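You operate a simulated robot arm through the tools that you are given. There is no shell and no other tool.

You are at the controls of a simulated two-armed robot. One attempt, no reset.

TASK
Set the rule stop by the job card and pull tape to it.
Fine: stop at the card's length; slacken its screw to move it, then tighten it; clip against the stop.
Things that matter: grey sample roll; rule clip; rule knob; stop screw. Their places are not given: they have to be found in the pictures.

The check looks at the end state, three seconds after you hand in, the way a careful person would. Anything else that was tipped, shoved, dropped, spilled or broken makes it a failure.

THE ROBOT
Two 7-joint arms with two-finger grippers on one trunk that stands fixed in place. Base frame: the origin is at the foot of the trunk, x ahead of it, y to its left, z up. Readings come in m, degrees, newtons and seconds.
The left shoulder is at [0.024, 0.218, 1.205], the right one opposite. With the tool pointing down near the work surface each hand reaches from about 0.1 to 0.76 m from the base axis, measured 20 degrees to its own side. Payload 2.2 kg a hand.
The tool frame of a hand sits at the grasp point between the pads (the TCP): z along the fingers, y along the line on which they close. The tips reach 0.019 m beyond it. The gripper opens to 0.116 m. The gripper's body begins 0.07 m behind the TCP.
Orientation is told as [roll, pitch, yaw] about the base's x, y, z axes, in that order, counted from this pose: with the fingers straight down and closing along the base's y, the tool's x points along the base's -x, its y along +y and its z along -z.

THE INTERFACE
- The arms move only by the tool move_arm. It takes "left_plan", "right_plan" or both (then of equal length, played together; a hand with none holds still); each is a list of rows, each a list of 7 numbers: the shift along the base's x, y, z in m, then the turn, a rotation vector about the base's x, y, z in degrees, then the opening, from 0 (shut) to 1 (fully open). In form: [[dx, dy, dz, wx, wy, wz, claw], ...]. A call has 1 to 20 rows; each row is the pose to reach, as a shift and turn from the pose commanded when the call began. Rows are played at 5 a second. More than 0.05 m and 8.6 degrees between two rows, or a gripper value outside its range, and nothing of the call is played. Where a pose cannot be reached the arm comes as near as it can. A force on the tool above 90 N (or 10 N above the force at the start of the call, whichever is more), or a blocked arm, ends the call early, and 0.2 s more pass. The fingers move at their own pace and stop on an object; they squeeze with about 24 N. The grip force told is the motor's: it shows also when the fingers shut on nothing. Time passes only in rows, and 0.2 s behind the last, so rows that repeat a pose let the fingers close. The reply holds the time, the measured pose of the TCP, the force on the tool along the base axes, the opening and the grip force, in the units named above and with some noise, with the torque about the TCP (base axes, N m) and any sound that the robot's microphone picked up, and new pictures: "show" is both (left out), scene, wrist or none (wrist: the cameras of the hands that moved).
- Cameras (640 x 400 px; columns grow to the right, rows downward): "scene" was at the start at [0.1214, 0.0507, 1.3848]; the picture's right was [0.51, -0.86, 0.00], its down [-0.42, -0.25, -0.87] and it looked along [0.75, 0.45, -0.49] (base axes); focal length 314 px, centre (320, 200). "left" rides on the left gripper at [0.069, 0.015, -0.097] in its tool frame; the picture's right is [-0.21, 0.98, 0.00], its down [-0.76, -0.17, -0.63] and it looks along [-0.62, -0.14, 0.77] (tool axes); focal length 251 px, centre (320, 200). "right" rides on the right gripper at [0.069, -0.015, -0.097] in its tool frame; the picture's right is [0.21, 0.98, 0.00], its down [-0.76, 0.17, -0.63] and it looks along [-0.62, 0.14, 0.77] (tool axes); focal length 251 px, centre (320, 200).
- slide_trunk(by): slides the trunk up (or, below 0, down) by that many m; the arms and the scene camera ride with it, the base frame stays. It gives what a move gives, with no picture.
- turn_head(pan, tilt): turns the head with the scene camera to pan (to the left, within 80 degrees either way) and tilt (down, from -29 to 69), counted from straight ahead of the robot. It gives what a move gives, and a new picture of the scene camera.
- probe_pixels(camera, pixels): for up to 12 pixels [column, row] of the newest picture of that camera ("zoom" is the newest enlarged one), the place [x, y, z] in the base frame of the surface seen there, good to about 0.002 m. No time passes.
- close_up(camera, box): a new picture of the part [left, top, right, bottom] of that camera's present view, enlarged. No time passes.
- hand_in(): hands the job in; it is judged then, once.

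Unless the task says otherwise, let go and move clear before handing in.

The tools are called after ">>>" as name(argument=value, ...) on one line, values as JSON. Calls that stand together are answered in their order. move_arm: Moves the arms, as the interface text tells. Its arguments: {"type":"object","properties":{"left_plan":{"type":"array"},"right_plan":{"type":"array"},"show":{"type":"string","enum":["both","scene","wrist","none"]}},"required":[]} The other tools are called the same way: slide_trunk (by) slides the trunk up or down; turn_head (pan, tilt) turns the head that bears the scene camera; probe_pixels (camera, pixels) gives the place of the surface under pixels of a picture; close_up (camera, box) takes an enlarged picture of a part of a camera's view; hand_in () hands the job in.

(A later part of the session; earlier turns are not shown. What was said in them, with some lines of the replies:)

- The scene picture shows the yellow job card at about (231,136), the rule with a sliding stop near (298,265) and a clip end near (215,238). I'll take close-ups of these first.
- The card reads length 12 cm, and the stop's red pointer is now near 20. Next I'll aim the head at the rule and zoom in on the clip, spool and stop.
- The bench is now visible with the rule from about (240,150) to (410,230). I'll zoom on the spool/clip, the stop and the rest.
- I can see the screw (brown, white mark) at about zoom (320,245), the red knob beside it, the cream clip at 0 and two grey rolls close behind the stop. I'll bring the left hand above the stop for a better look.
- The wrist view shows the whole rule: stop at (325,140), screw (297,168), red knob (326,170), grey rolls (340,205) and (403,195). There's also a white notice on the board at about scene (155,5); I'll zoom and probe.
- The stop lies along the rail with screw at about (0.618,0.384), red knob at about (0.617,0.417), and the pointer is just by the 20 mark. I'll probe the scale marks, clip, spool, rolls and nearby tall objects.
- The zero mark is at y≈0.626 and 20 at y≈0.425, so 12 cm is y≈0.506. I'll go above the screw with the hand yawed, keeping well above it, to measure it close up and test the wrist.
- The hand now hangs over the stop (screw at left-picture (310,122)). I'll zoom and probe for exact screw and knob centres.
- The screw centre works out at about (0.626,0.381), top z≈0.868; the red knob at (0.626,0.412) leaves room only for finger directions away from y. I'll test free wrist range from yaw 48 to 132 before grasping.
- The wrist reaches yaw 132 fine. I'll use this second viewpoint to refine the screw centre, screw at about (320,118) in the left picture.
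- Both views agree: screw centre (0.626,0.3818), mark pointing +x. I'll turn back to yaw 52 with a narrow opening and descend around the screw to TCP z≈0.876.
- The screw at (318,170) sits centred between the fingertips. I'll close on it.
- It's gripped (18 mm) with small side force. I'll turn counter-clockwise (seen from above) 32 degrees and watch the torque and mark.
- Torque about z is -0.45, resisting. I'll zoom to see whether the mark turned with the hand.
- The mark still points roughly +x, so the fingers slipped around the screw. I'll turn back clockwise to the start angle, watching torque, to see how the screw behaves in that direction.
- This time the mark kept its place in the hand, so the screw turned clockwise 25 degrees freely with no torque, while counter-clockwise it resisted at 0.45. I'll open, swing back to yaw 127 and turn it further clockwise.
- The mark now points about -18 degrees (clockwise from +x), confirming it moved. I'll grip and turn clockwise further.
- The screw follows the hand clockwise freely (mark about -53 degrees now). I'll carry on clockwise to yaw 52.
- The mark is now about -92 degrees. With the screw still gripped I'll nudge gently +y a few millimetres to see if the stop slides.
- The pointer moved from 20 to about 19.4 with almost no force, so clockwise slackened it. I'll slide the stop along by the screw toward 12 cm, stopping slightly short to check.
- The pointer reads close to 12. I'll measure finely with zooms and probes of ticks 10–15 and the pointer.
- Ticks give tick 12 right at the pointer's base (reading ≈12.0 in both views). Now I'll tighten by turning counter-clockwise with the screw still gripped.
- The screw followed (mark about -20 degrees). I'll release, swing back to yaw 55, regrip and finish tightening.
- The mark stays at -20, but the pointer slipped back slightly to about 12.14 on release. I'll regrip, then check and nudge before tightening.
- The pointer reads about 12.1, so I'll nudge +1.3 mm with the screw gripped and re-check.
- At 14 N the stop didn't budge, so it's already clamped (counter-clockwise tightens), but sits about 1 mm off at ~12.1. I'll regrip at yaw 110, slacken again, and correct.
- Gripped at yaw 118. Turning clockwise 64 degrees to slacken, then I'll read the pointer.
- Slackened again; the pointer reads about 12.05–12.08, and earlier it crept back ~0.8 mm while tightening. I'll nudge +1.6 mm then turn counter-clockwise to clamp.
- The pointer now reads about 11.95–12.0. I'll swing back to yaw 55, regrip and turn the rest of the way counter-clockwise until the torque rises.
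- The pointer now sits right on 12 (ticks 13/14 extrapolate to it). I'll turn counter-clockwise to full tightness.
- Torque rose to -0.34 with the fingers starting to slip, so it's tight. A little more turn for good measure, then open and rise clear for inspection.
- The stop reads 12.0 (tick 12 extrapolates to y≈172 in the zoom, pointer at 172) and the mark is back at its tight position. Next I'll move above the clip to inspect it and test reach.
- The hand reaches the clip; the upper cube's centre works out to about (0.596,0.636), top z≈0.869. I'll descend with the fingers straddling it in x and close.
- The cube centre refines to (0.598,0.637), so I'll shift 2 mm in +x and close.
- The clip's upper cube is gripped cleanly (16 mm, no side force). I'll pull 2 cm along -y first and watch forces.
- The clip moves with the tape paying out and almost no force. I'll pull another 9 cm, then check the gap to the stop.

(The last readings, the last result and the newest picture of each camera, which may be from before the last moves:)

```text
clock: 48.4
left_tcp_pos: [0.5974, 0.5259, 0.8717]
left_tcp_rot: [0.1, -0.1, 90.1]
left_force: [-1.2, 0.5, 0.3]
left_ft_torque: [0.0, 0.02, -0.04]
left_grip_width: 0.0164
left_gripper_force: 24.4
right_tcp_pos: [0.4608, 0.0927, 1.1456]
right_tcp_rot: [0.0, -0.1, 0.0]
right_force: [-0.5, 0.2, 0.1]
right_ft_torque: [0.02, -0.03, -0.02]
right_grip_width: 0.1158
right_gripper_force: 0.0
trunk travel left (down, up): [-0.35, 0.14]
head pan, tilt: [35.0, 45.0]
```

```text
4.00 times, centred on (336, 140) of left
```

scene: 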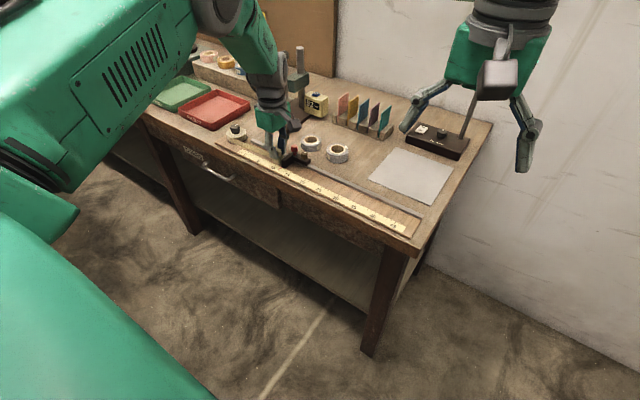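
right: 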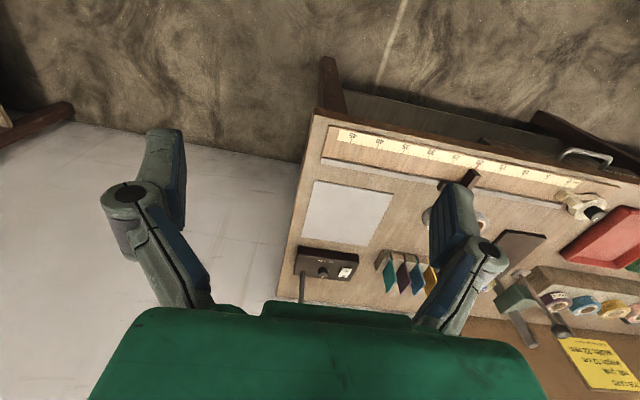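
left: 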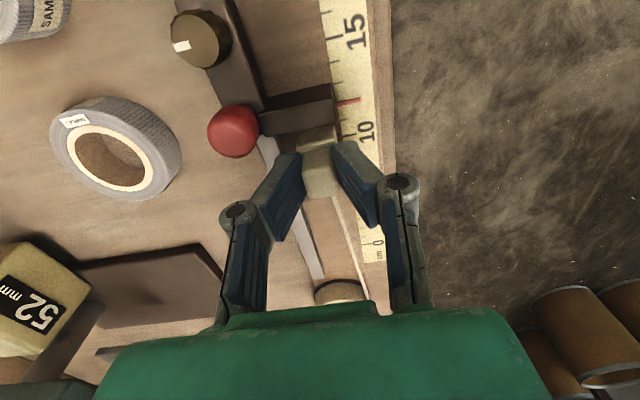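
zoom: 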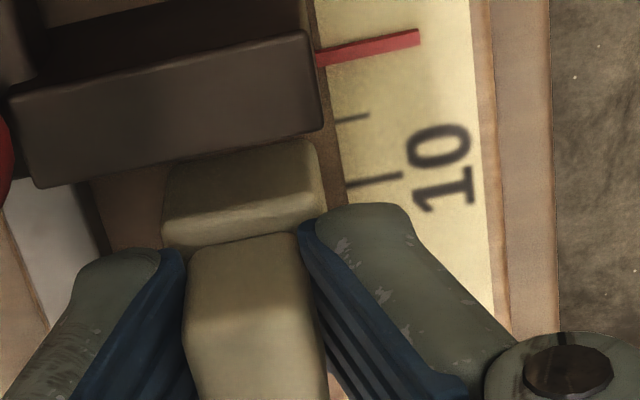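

A gap of roughly 8–9 mm remains; but the fingertips (z≈0.852, front flush with the clip) could touch the stop block before the clip does. I'll release here (also testing that the clip stays put), rise 4 mm, shift 2.5 mm back in y and regrip.

>>> move_arm(left_plan=[[0, 0, 0, 0, 0, 0, 0.3], [0, 0, 0, 0, 0, 0, 0.3], [0, 0, 0, 0, 0, 0, 0.3], [0, 0.0025, 0.004, 0, 0, 0, 0.3], [0, 0.0025, 0.004, 0, 0, 0, 0.3]], show="both")

>>> close_up(camera="left", box=[256, 90, 416, 190])

>>> close_up(camera="scene", box=[230, 125, 310, 175])

```text
clock: 49.6
left_tcp_pos: [0.5965, 0.5303, 0.8744]
left_tcp_rot: [0.1, -0.1, 90.0]
left_force: [0.3, 0.8, 0.2]
left_ft_torque: [-0.02, -0.01, 0.03]
left_grip_width: 0.0349
left_gripper_force: 0.1
right_tcp_pos: [0.4614, 0.0918, 1.1459]
right_tcp_rot: [0.1, 0.1, 0.0]
right_force: [0.1, 0.4, -0.4]
right_ft_torque: [-0.04, -0.02, -0.02]
right_grip_width: 0.116
right_gripper_force: 0.1
trunk travel left (down, up): [-0.35, 0.14]
head pan, tilt: [35.0, 45.0]
```

scene: 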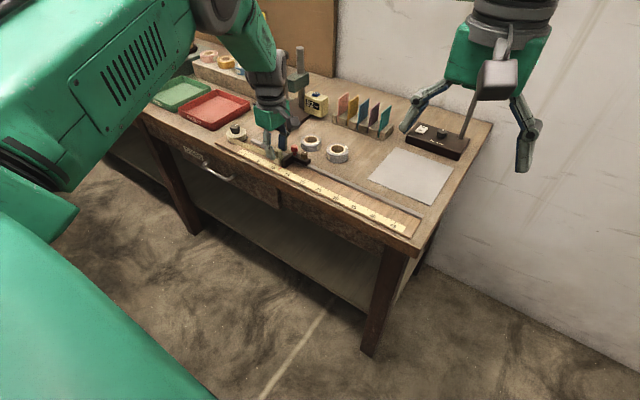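
left: 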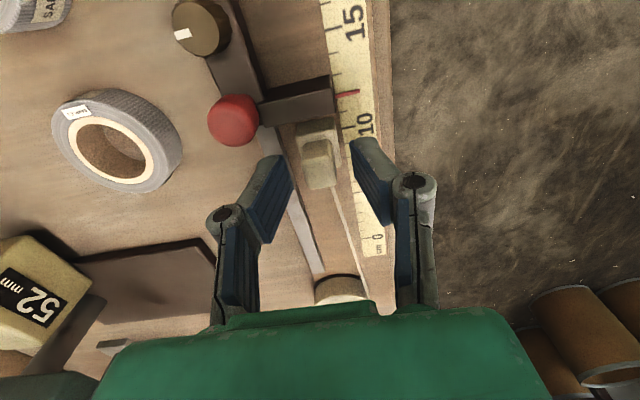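

```text
4.00 times, centred on (336, 140) of left
```

zoom: 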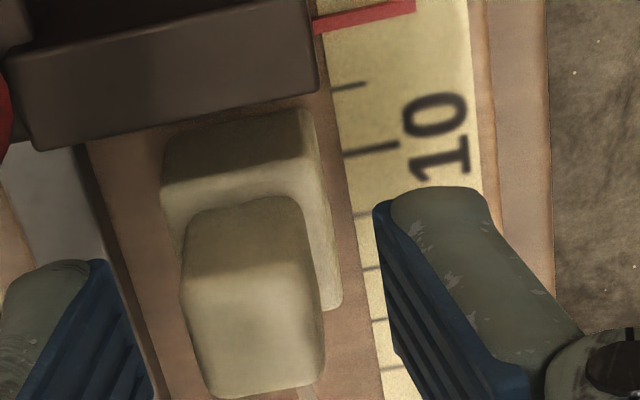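

```text
8.00 times, centred on (270, 150) of scene
```

zoom: 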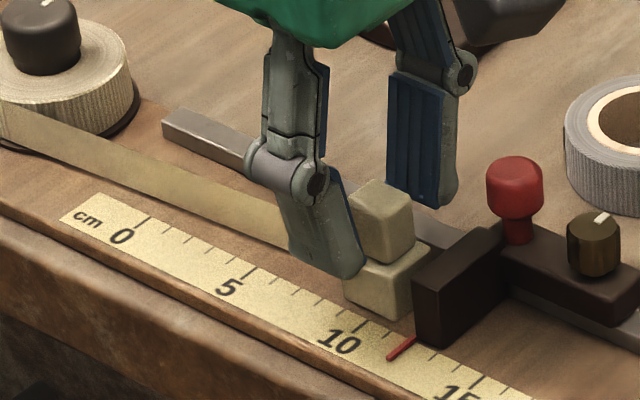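

The clip stayed put after release. I'll regrip a bit higher and creep toward the stop in small steps.

>>> move_arm(left_plan=[[0, 0, 0, 0, 0, 0, 0.1], [0, 0, 0, 0, 0, 0, 0], [0, 0, 0, 0, 0, 0, 0], [0, -0.002, 0, 0, 0, 0, 0], [0, -0.004, 0, 0, 0, 0, 0], [0, -0.006, 0, 0, 0, 0, 0], [0, -0.007, 0, 0, 0, 0, 0]], show="wrist")

>>> close_up(camera="left", box=[256, 90, 416, 190])

>>> close_up(camera="scene", box=[254, 140, 302, 170])

```text
clock: 51.2
left_tcp_pos: [0.599, 0.5215, 0.8759]
left_tcp_rot: [0.1, -0.1, 89.9]
left_force: [0.7, 0.6, 0.0]
left_ft_torque: [0.01, 0.01, 0.0]
left_grip_width: 0.016
left_gripper_force: 24.2
right_tcp_pos: [0.461, 0.0911, 1.1461]
right_tcp_rot: [0.0, 0.0, 0.0]
right_force: [-0.2, -0.1, 1.1]
right_ft_torque: [-0.07, 0.0, -0.04]
right_grip_width: 0.1161
right_gripper_force: 0.2
trunk travel left (down, up): [-0.35, 0.14]
head pan, tilt: [35.0, 45.0]
```

left: 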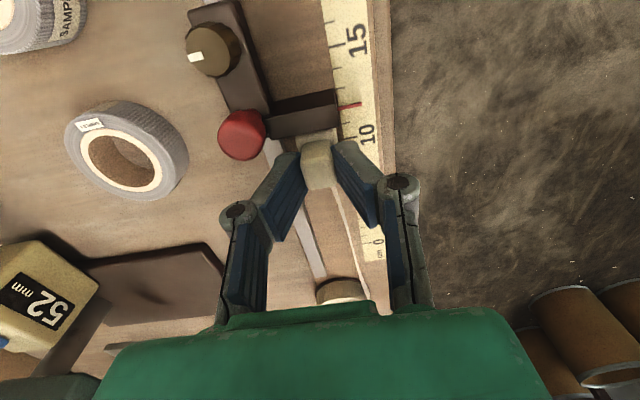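

```text
4.00 times, centred on (336, 140) of left
```

zoom: 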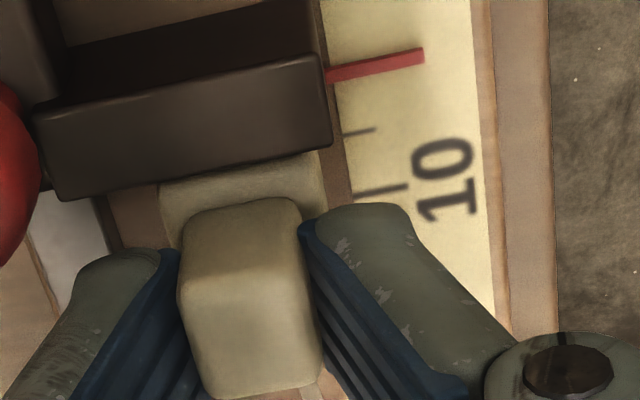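

```text
13.33 times, centred on (278, 155) of scene
```

zoom: 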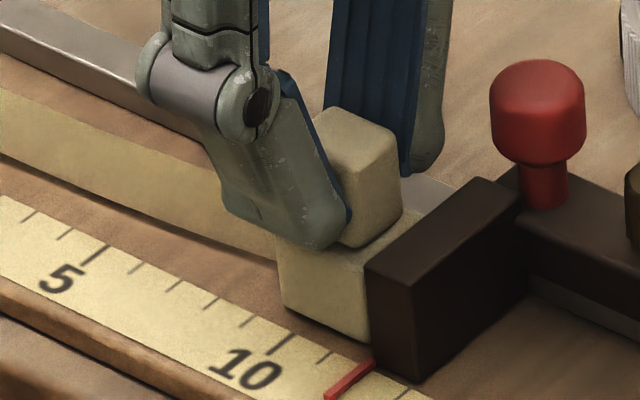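

No contact yet (0.6 N); the gap is down to a few mm. I'll creep 3 mm more slowly.

>>> move_arm(left_plan=[[0, -0.001, 0, 0, 0, 0, 0], [0, -0.002, 0, 0, 0, 0, 0], [0, -0.003, 0, 0, 0, 0, 0]], show="wrist")

>>> close_up(camera="scene", box=[254, 140, 302, 170])

```text
clock: 52.0
left_tcp_pos: [0.5981, 0.5198, 0.8756]
left_tcp_rot: [0.1, -0.1, 90.0]
left_force: [-0.5, -0.7, -0.2]
left_ft_torque: [0.01, -0.02, 0.01]
left_grip_width: 0.0163
left_gripper_force: 24.3
right_tcp_pos: [0.4614, 0.0921, 1.1466]
right_tcp_rot: [-0.1, -0.1, 0.0]
right_force: [0.7, -0.2, 0.1]
right_ft_torque: [-0.01, -0.02, -0.02]
right_grip_width: 0.1161
right_gripper_force: 0.1
trunk travel left (down, up): [-0.35, 0.14]
head pan, tilt: [35.0, 45.0]
```

left: 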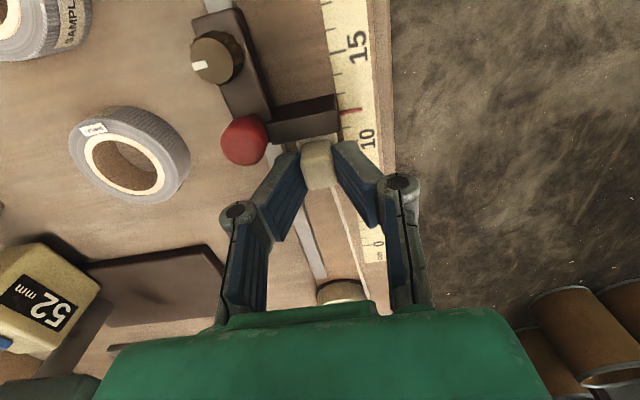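

```text
13.33 times, centred on (278, 155) of scene
```

zoom: 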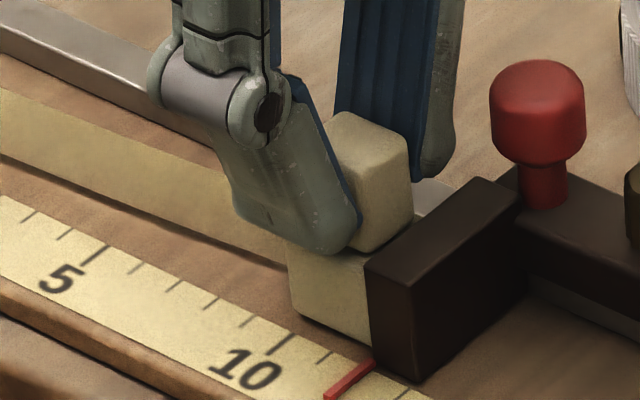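

Still only about -0.7 N. I'll continue in 1 mm steps, looking for the contact force.

>>> move_arm(left_plan=[[0, -0.0005, 0, 0, 0, 0, 0], [0, -0.001, 0, 0, 0, 0, 0], [0, -0.0015, 0, 0, 0, 0, 0]], show="wrist")

>>> close_up(camera="scene", box=[254, 140, 302, 170])

>>> close_up(camera="left", box=[256, 90, 416, 190])

```text
clock: 52.8
left_tcp_pos: [0.598, 0.5195, 0.8762]
left_tcp_rot: [0.2, -0.1, 90.0]
left_force: [0.9, 4.7, 2.0]
left_ft_torque: [0.14, -0.02, -0.01]
left_grip_width: 0.0161
left_gripper_force: 23.5
right_tcp_pos: [0.461, 0.0928, 1.1449]
right_tcp_rot: [0.0, -0.2, 0.0]
right_force: [0.4, 0.6, 0.8]
right_ft_torque: [0.03, -0.01, 0.0]
right_grip_width: 0.1158
right_gripper_force: 0.1
trunk travel left (down, up): [-0.35, 0.14]
head pan, tilt: [35.0, 45.0]
```

left: 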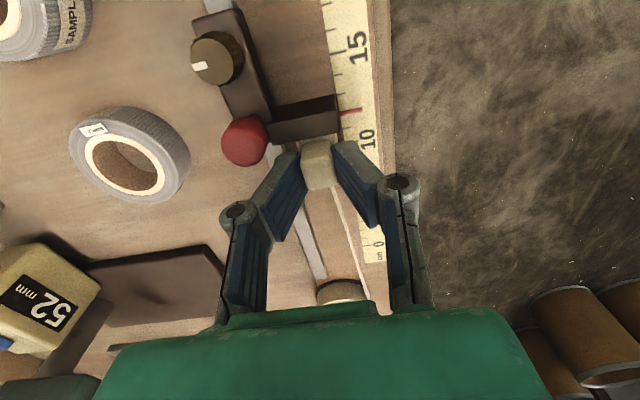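

```text
13.33 times, centred on (278, 155) of scene
```

zoom: 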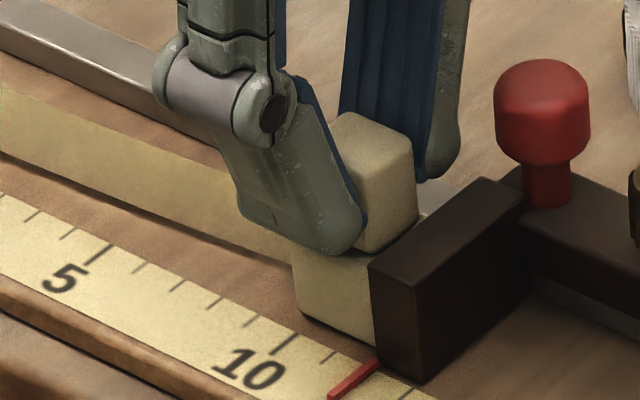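

```text
4.00 times, centred on (336, 140) of left
```

zoom: 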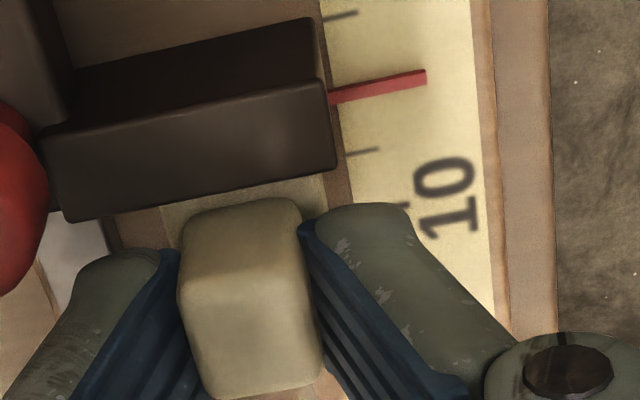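

Contact: Fy rose to 4.7 N and the zoom shows the clip touching the stop face. I'll open modestly, settle, and rise straight up.

>>> move_arm(left_plan=[[0, 0, 0, 0, 0, 0, 0.1], [0, 0, 0, 0, 0, 0, 0.26], [0, 0, 0, 0, 0, 0, 0.26], [0, 0.0005, 0.01, 0, 0, 0, 0.26], [0, 0.001, 0.03, 0, 0, 0, 0.26], [0, 0.001, 0.06, 0, 0, 0, 0.26], [0, 0.001, 0.09, 0, 0, 0, 0.26], [0, 0.001, 0.12, 0, 0, 0, 0.26]])

>>> close_up(camera="scene", box=[254, 140, 302, 170])

>>> close_up(camera="left", box=[256, 60, 416, 160])

```text
clock: 54.6
left_tcp_pos: [0.5985, 0.5185, 0.9951]
left_tcp_rot: [0.0, -0.1, 90.0]
left_force: [-1.2, -0.5, -0.1]
left_ft_torque: [-0.03, -0.01, 0.02]
left_grip_width: 0.0301
left_gripper_force: 0.0
right_tcp_pos: [0.4614, 0.0912, 1.148]
right_tcp_rot: [0.1, -0.2, -0.1]
right_force: [-0.2, -0.4, -0.5]
right_ft_torque: [-0.02, -0.01, -0.05]
right_grip_width: 0.116
right_gripper_force: 0.1
trunk travel left (down, up): [-0.35, 0.14]
head pan, tilt: [35.0, 45.0]
```

scene: 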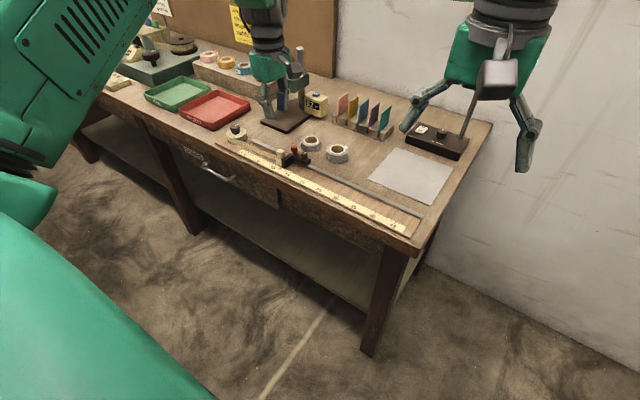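
left: 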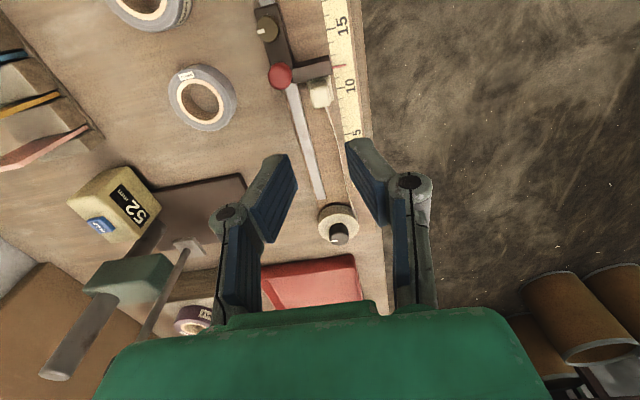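

```text
13.33 times, centred on (278, 155) of scene
```

zoom: 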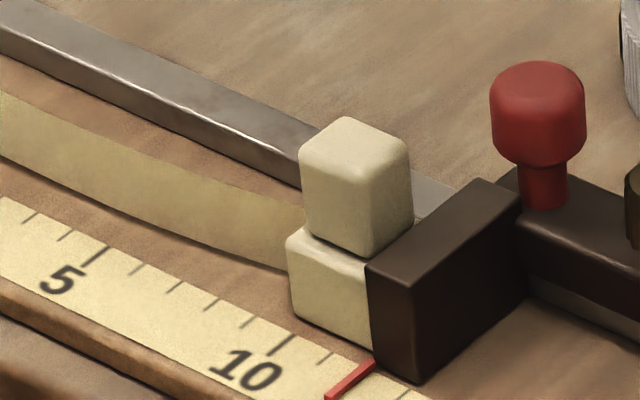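

```text
4.00 times, centred on (336, 110) of left
```

zoom: 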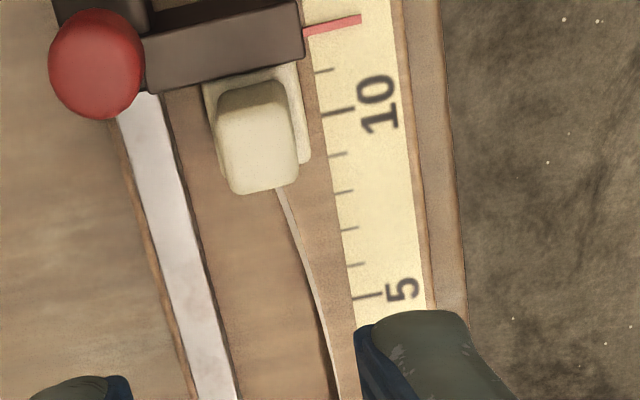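

The clip appears to stay against the stop. To verify there is no gap and the pointer still reads 12, I'll turn the hand to yaw 0 for a view slightly from the +y side.

>>> move_arm(left_plan=[[0, 0.001, 0, 0, 0, -8, 0.26], [0, 0.002, 0, 0, 0, -16, 0.26], [0, 0.003, 0, 0, 0, -24, 0.4], [0, 0.004, 0, 0, 0, -32, 0.5], [0, 0.005, 0, 0, 0, -40, 0.6], [0, 0.006, 0, 0, 0, -48, 0.7], [0, 0.007, 0, 0, 0, -56, 0.8], [0, 0.008, 0, 0, 0, -64, 0.9], [0, 0.009, 0, 0, 0, -72, 1], [0, 0.01, 0, 0, 0, -80, 1], [0, 0.01, 0, 0, 0, -88, 1], [0, 0.01, 0, 0, 0, -90, 1]], show="wrist")

>>> close_up(camera="left", box=[240, 60, 400, 160])

```text
clock: 57.2
left_tcp_pos: [0.5978, 0.5303, 0.996]
left_tcp_rot: [0.1, 0.0, -0.1]
left_force: [0.0, -0.4, -0.4]
left_ft_torque: [0.02, -0.02, 0.02]
left_grip_width: 0.1163
left_gripper_force: 0.1
right_tcp_pos: [0.4615, 0.0924, 1.1467]
right_tcp_rot: [0.0, -0.1, -0.1]
right_force: [0.1, 0.4, -0.1]
right_ft_torque: [0.02, 0.0, 0.0]
right_grip_width: 0.1162
right_gripper_force: 0.1
trunk travel left (down, up): [-0.35, 0.14]
head pan, tilt: [35.0, 45.0]
```

left: 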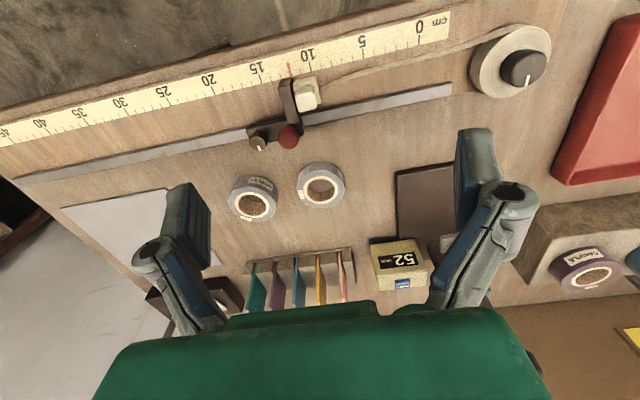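

```text
4.00 times, centred on (320, 110) of left
```

zoom: 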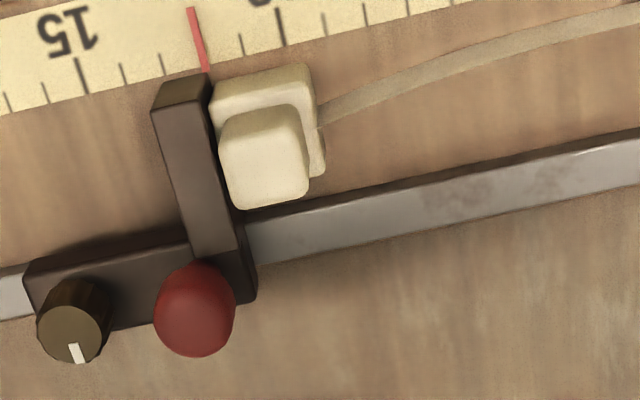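

The pointer sits at 12 (15 tick at x=88, 10 tick at x=285, pointer at ~207) and the clip is beside the stop face. A closer zoom at the contact line, and a check of the rest of the scene.

>>> close_up(camera="left", box=[276, 64, 332, 99])

>>> close_up(camera="left", box=[360, 10, 560, 120])

>>> probe_pixels(camera="left", pixels=[[252, 205], [320, 184]])

```text
11.43 times, centred on (304, 82) of left
```

zoom: 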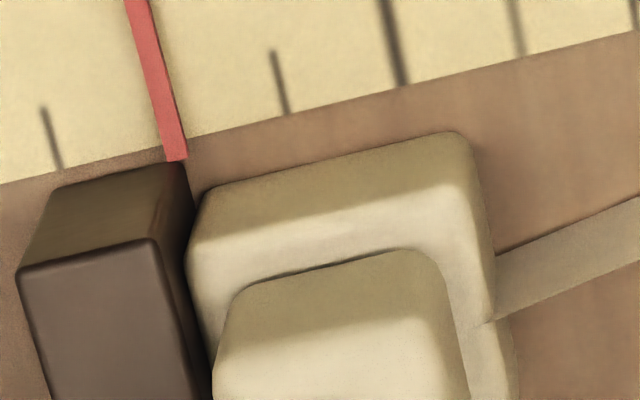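

```text
3.20 times, centred on (460, 65) of left
```

zoom: 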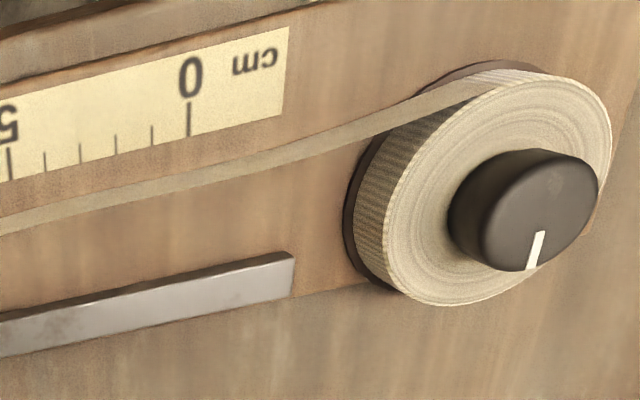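

```text
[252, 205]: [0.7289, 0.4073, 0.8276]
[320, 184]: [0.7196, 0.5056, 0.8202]
```

Ticks 13 and 11 bracket the pointer evenly (12.0), the clip's edge meets the stop face, and nothing else has moved. I'll retract the left hand clear.

>>> move_arm(left_plan=[[-0.01, 0, 0.04, 0, 0, 0, 1], [-0.03, -0.01, 0.08, 0, 0, 0, 1], [-0.07, -0.03, 0.1, 0, 0, 0, 1], [-0.11, -0.05, 0.11, 0, 0, 0, 1], [-0.15, -0.07, 0.12, 0, 0, 0, 1], [-0.19, -0.09, 0.12, 0, 0, 0, 1], [-0.23, -0.1, 0.12, 0, 0, 0, 1], [-0.27, -0.1, 0.12, 0, 0, 0, 1], [-0.27, -0.1, 0.12, 0, 0, 0, 1]])

>>> close_up(camera="scene", box=[210, 110, 370, 210])

```text
clock: 59.2
left_tcp_pos: [0.3306, 0.43, 1.1145]
left_tcp_rot: [-0.1, -0.1, 0.0]
left_force: [-0.9, -0.1, -0.1]
left_ft_torque: [0.0, 0.03, 0.01]
left_grip_width: 0.1156
left_gripper_force: 0.0
right_tcp_pos: [0.4636, 0.0908, 1.1451]
right_tcp_rot: [0.1, 0.0, 0.1]
right_force: [0.1, 0.3, -0.2]
right_ft_torque: [-0.02, 0.04, 0.0]
right_grip_width: 0.1161
right_gripper_force: 0.1
trunk travel left (down, up): [-0.35, 0.14]
head pan, tilt: [35.0, 45.0]
```

scene: 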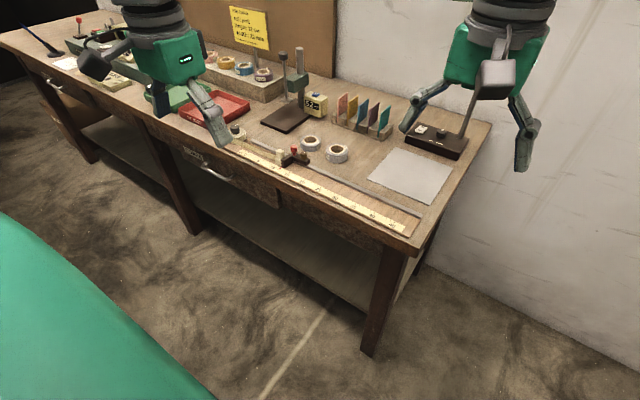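
left: 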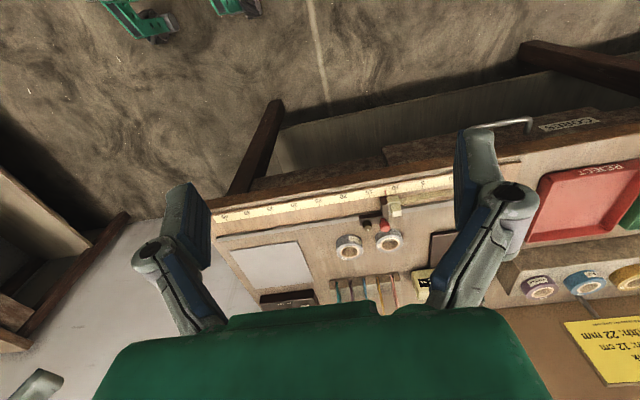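

```text
4.00 times, centred on (290, 160) of scene
```

zoom: 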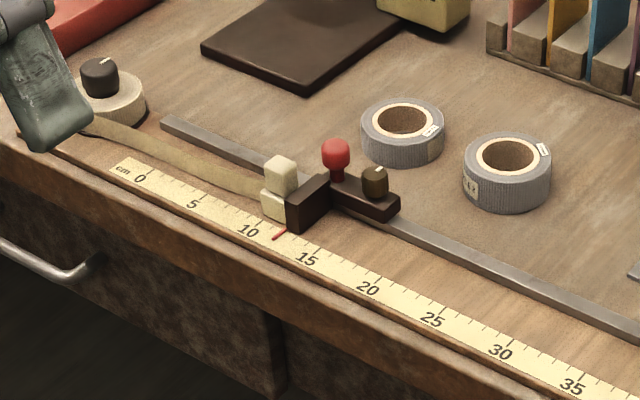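

The stop reads 12 cm and is tight, the clip rests against it with the tape drawn out, the grey rolls haven't moved and both hands are clear. I'm handing in.

>>> hand_in()

```text
The job is handed in.
```

The stop is set at the card's 12 cm, its screw is tight again, and the tape is pulled out with the clip against the stop. I've handed the job in, but the check's verdict hasn't come back to me.

- **Stop position:** in the last close-ups the pointer sits on 12.0 cm, to within about half a millimetre.
- **Screw:** it turned the unusual way. Clockwise slackened it and counter-clockwise tightened it. I tightened it until the fingers began to slip, and its mark is back where it started.
- **Clip:** it met the stop at about 5 N and stayed there after I let go. The tape bows slightly between the spool and the clip instead of running dead straight.
- **Everything else:** the grey sample rolls and the other bench items look undisturbed. I didn't touch the black knob on the spool, and both hands are clear.
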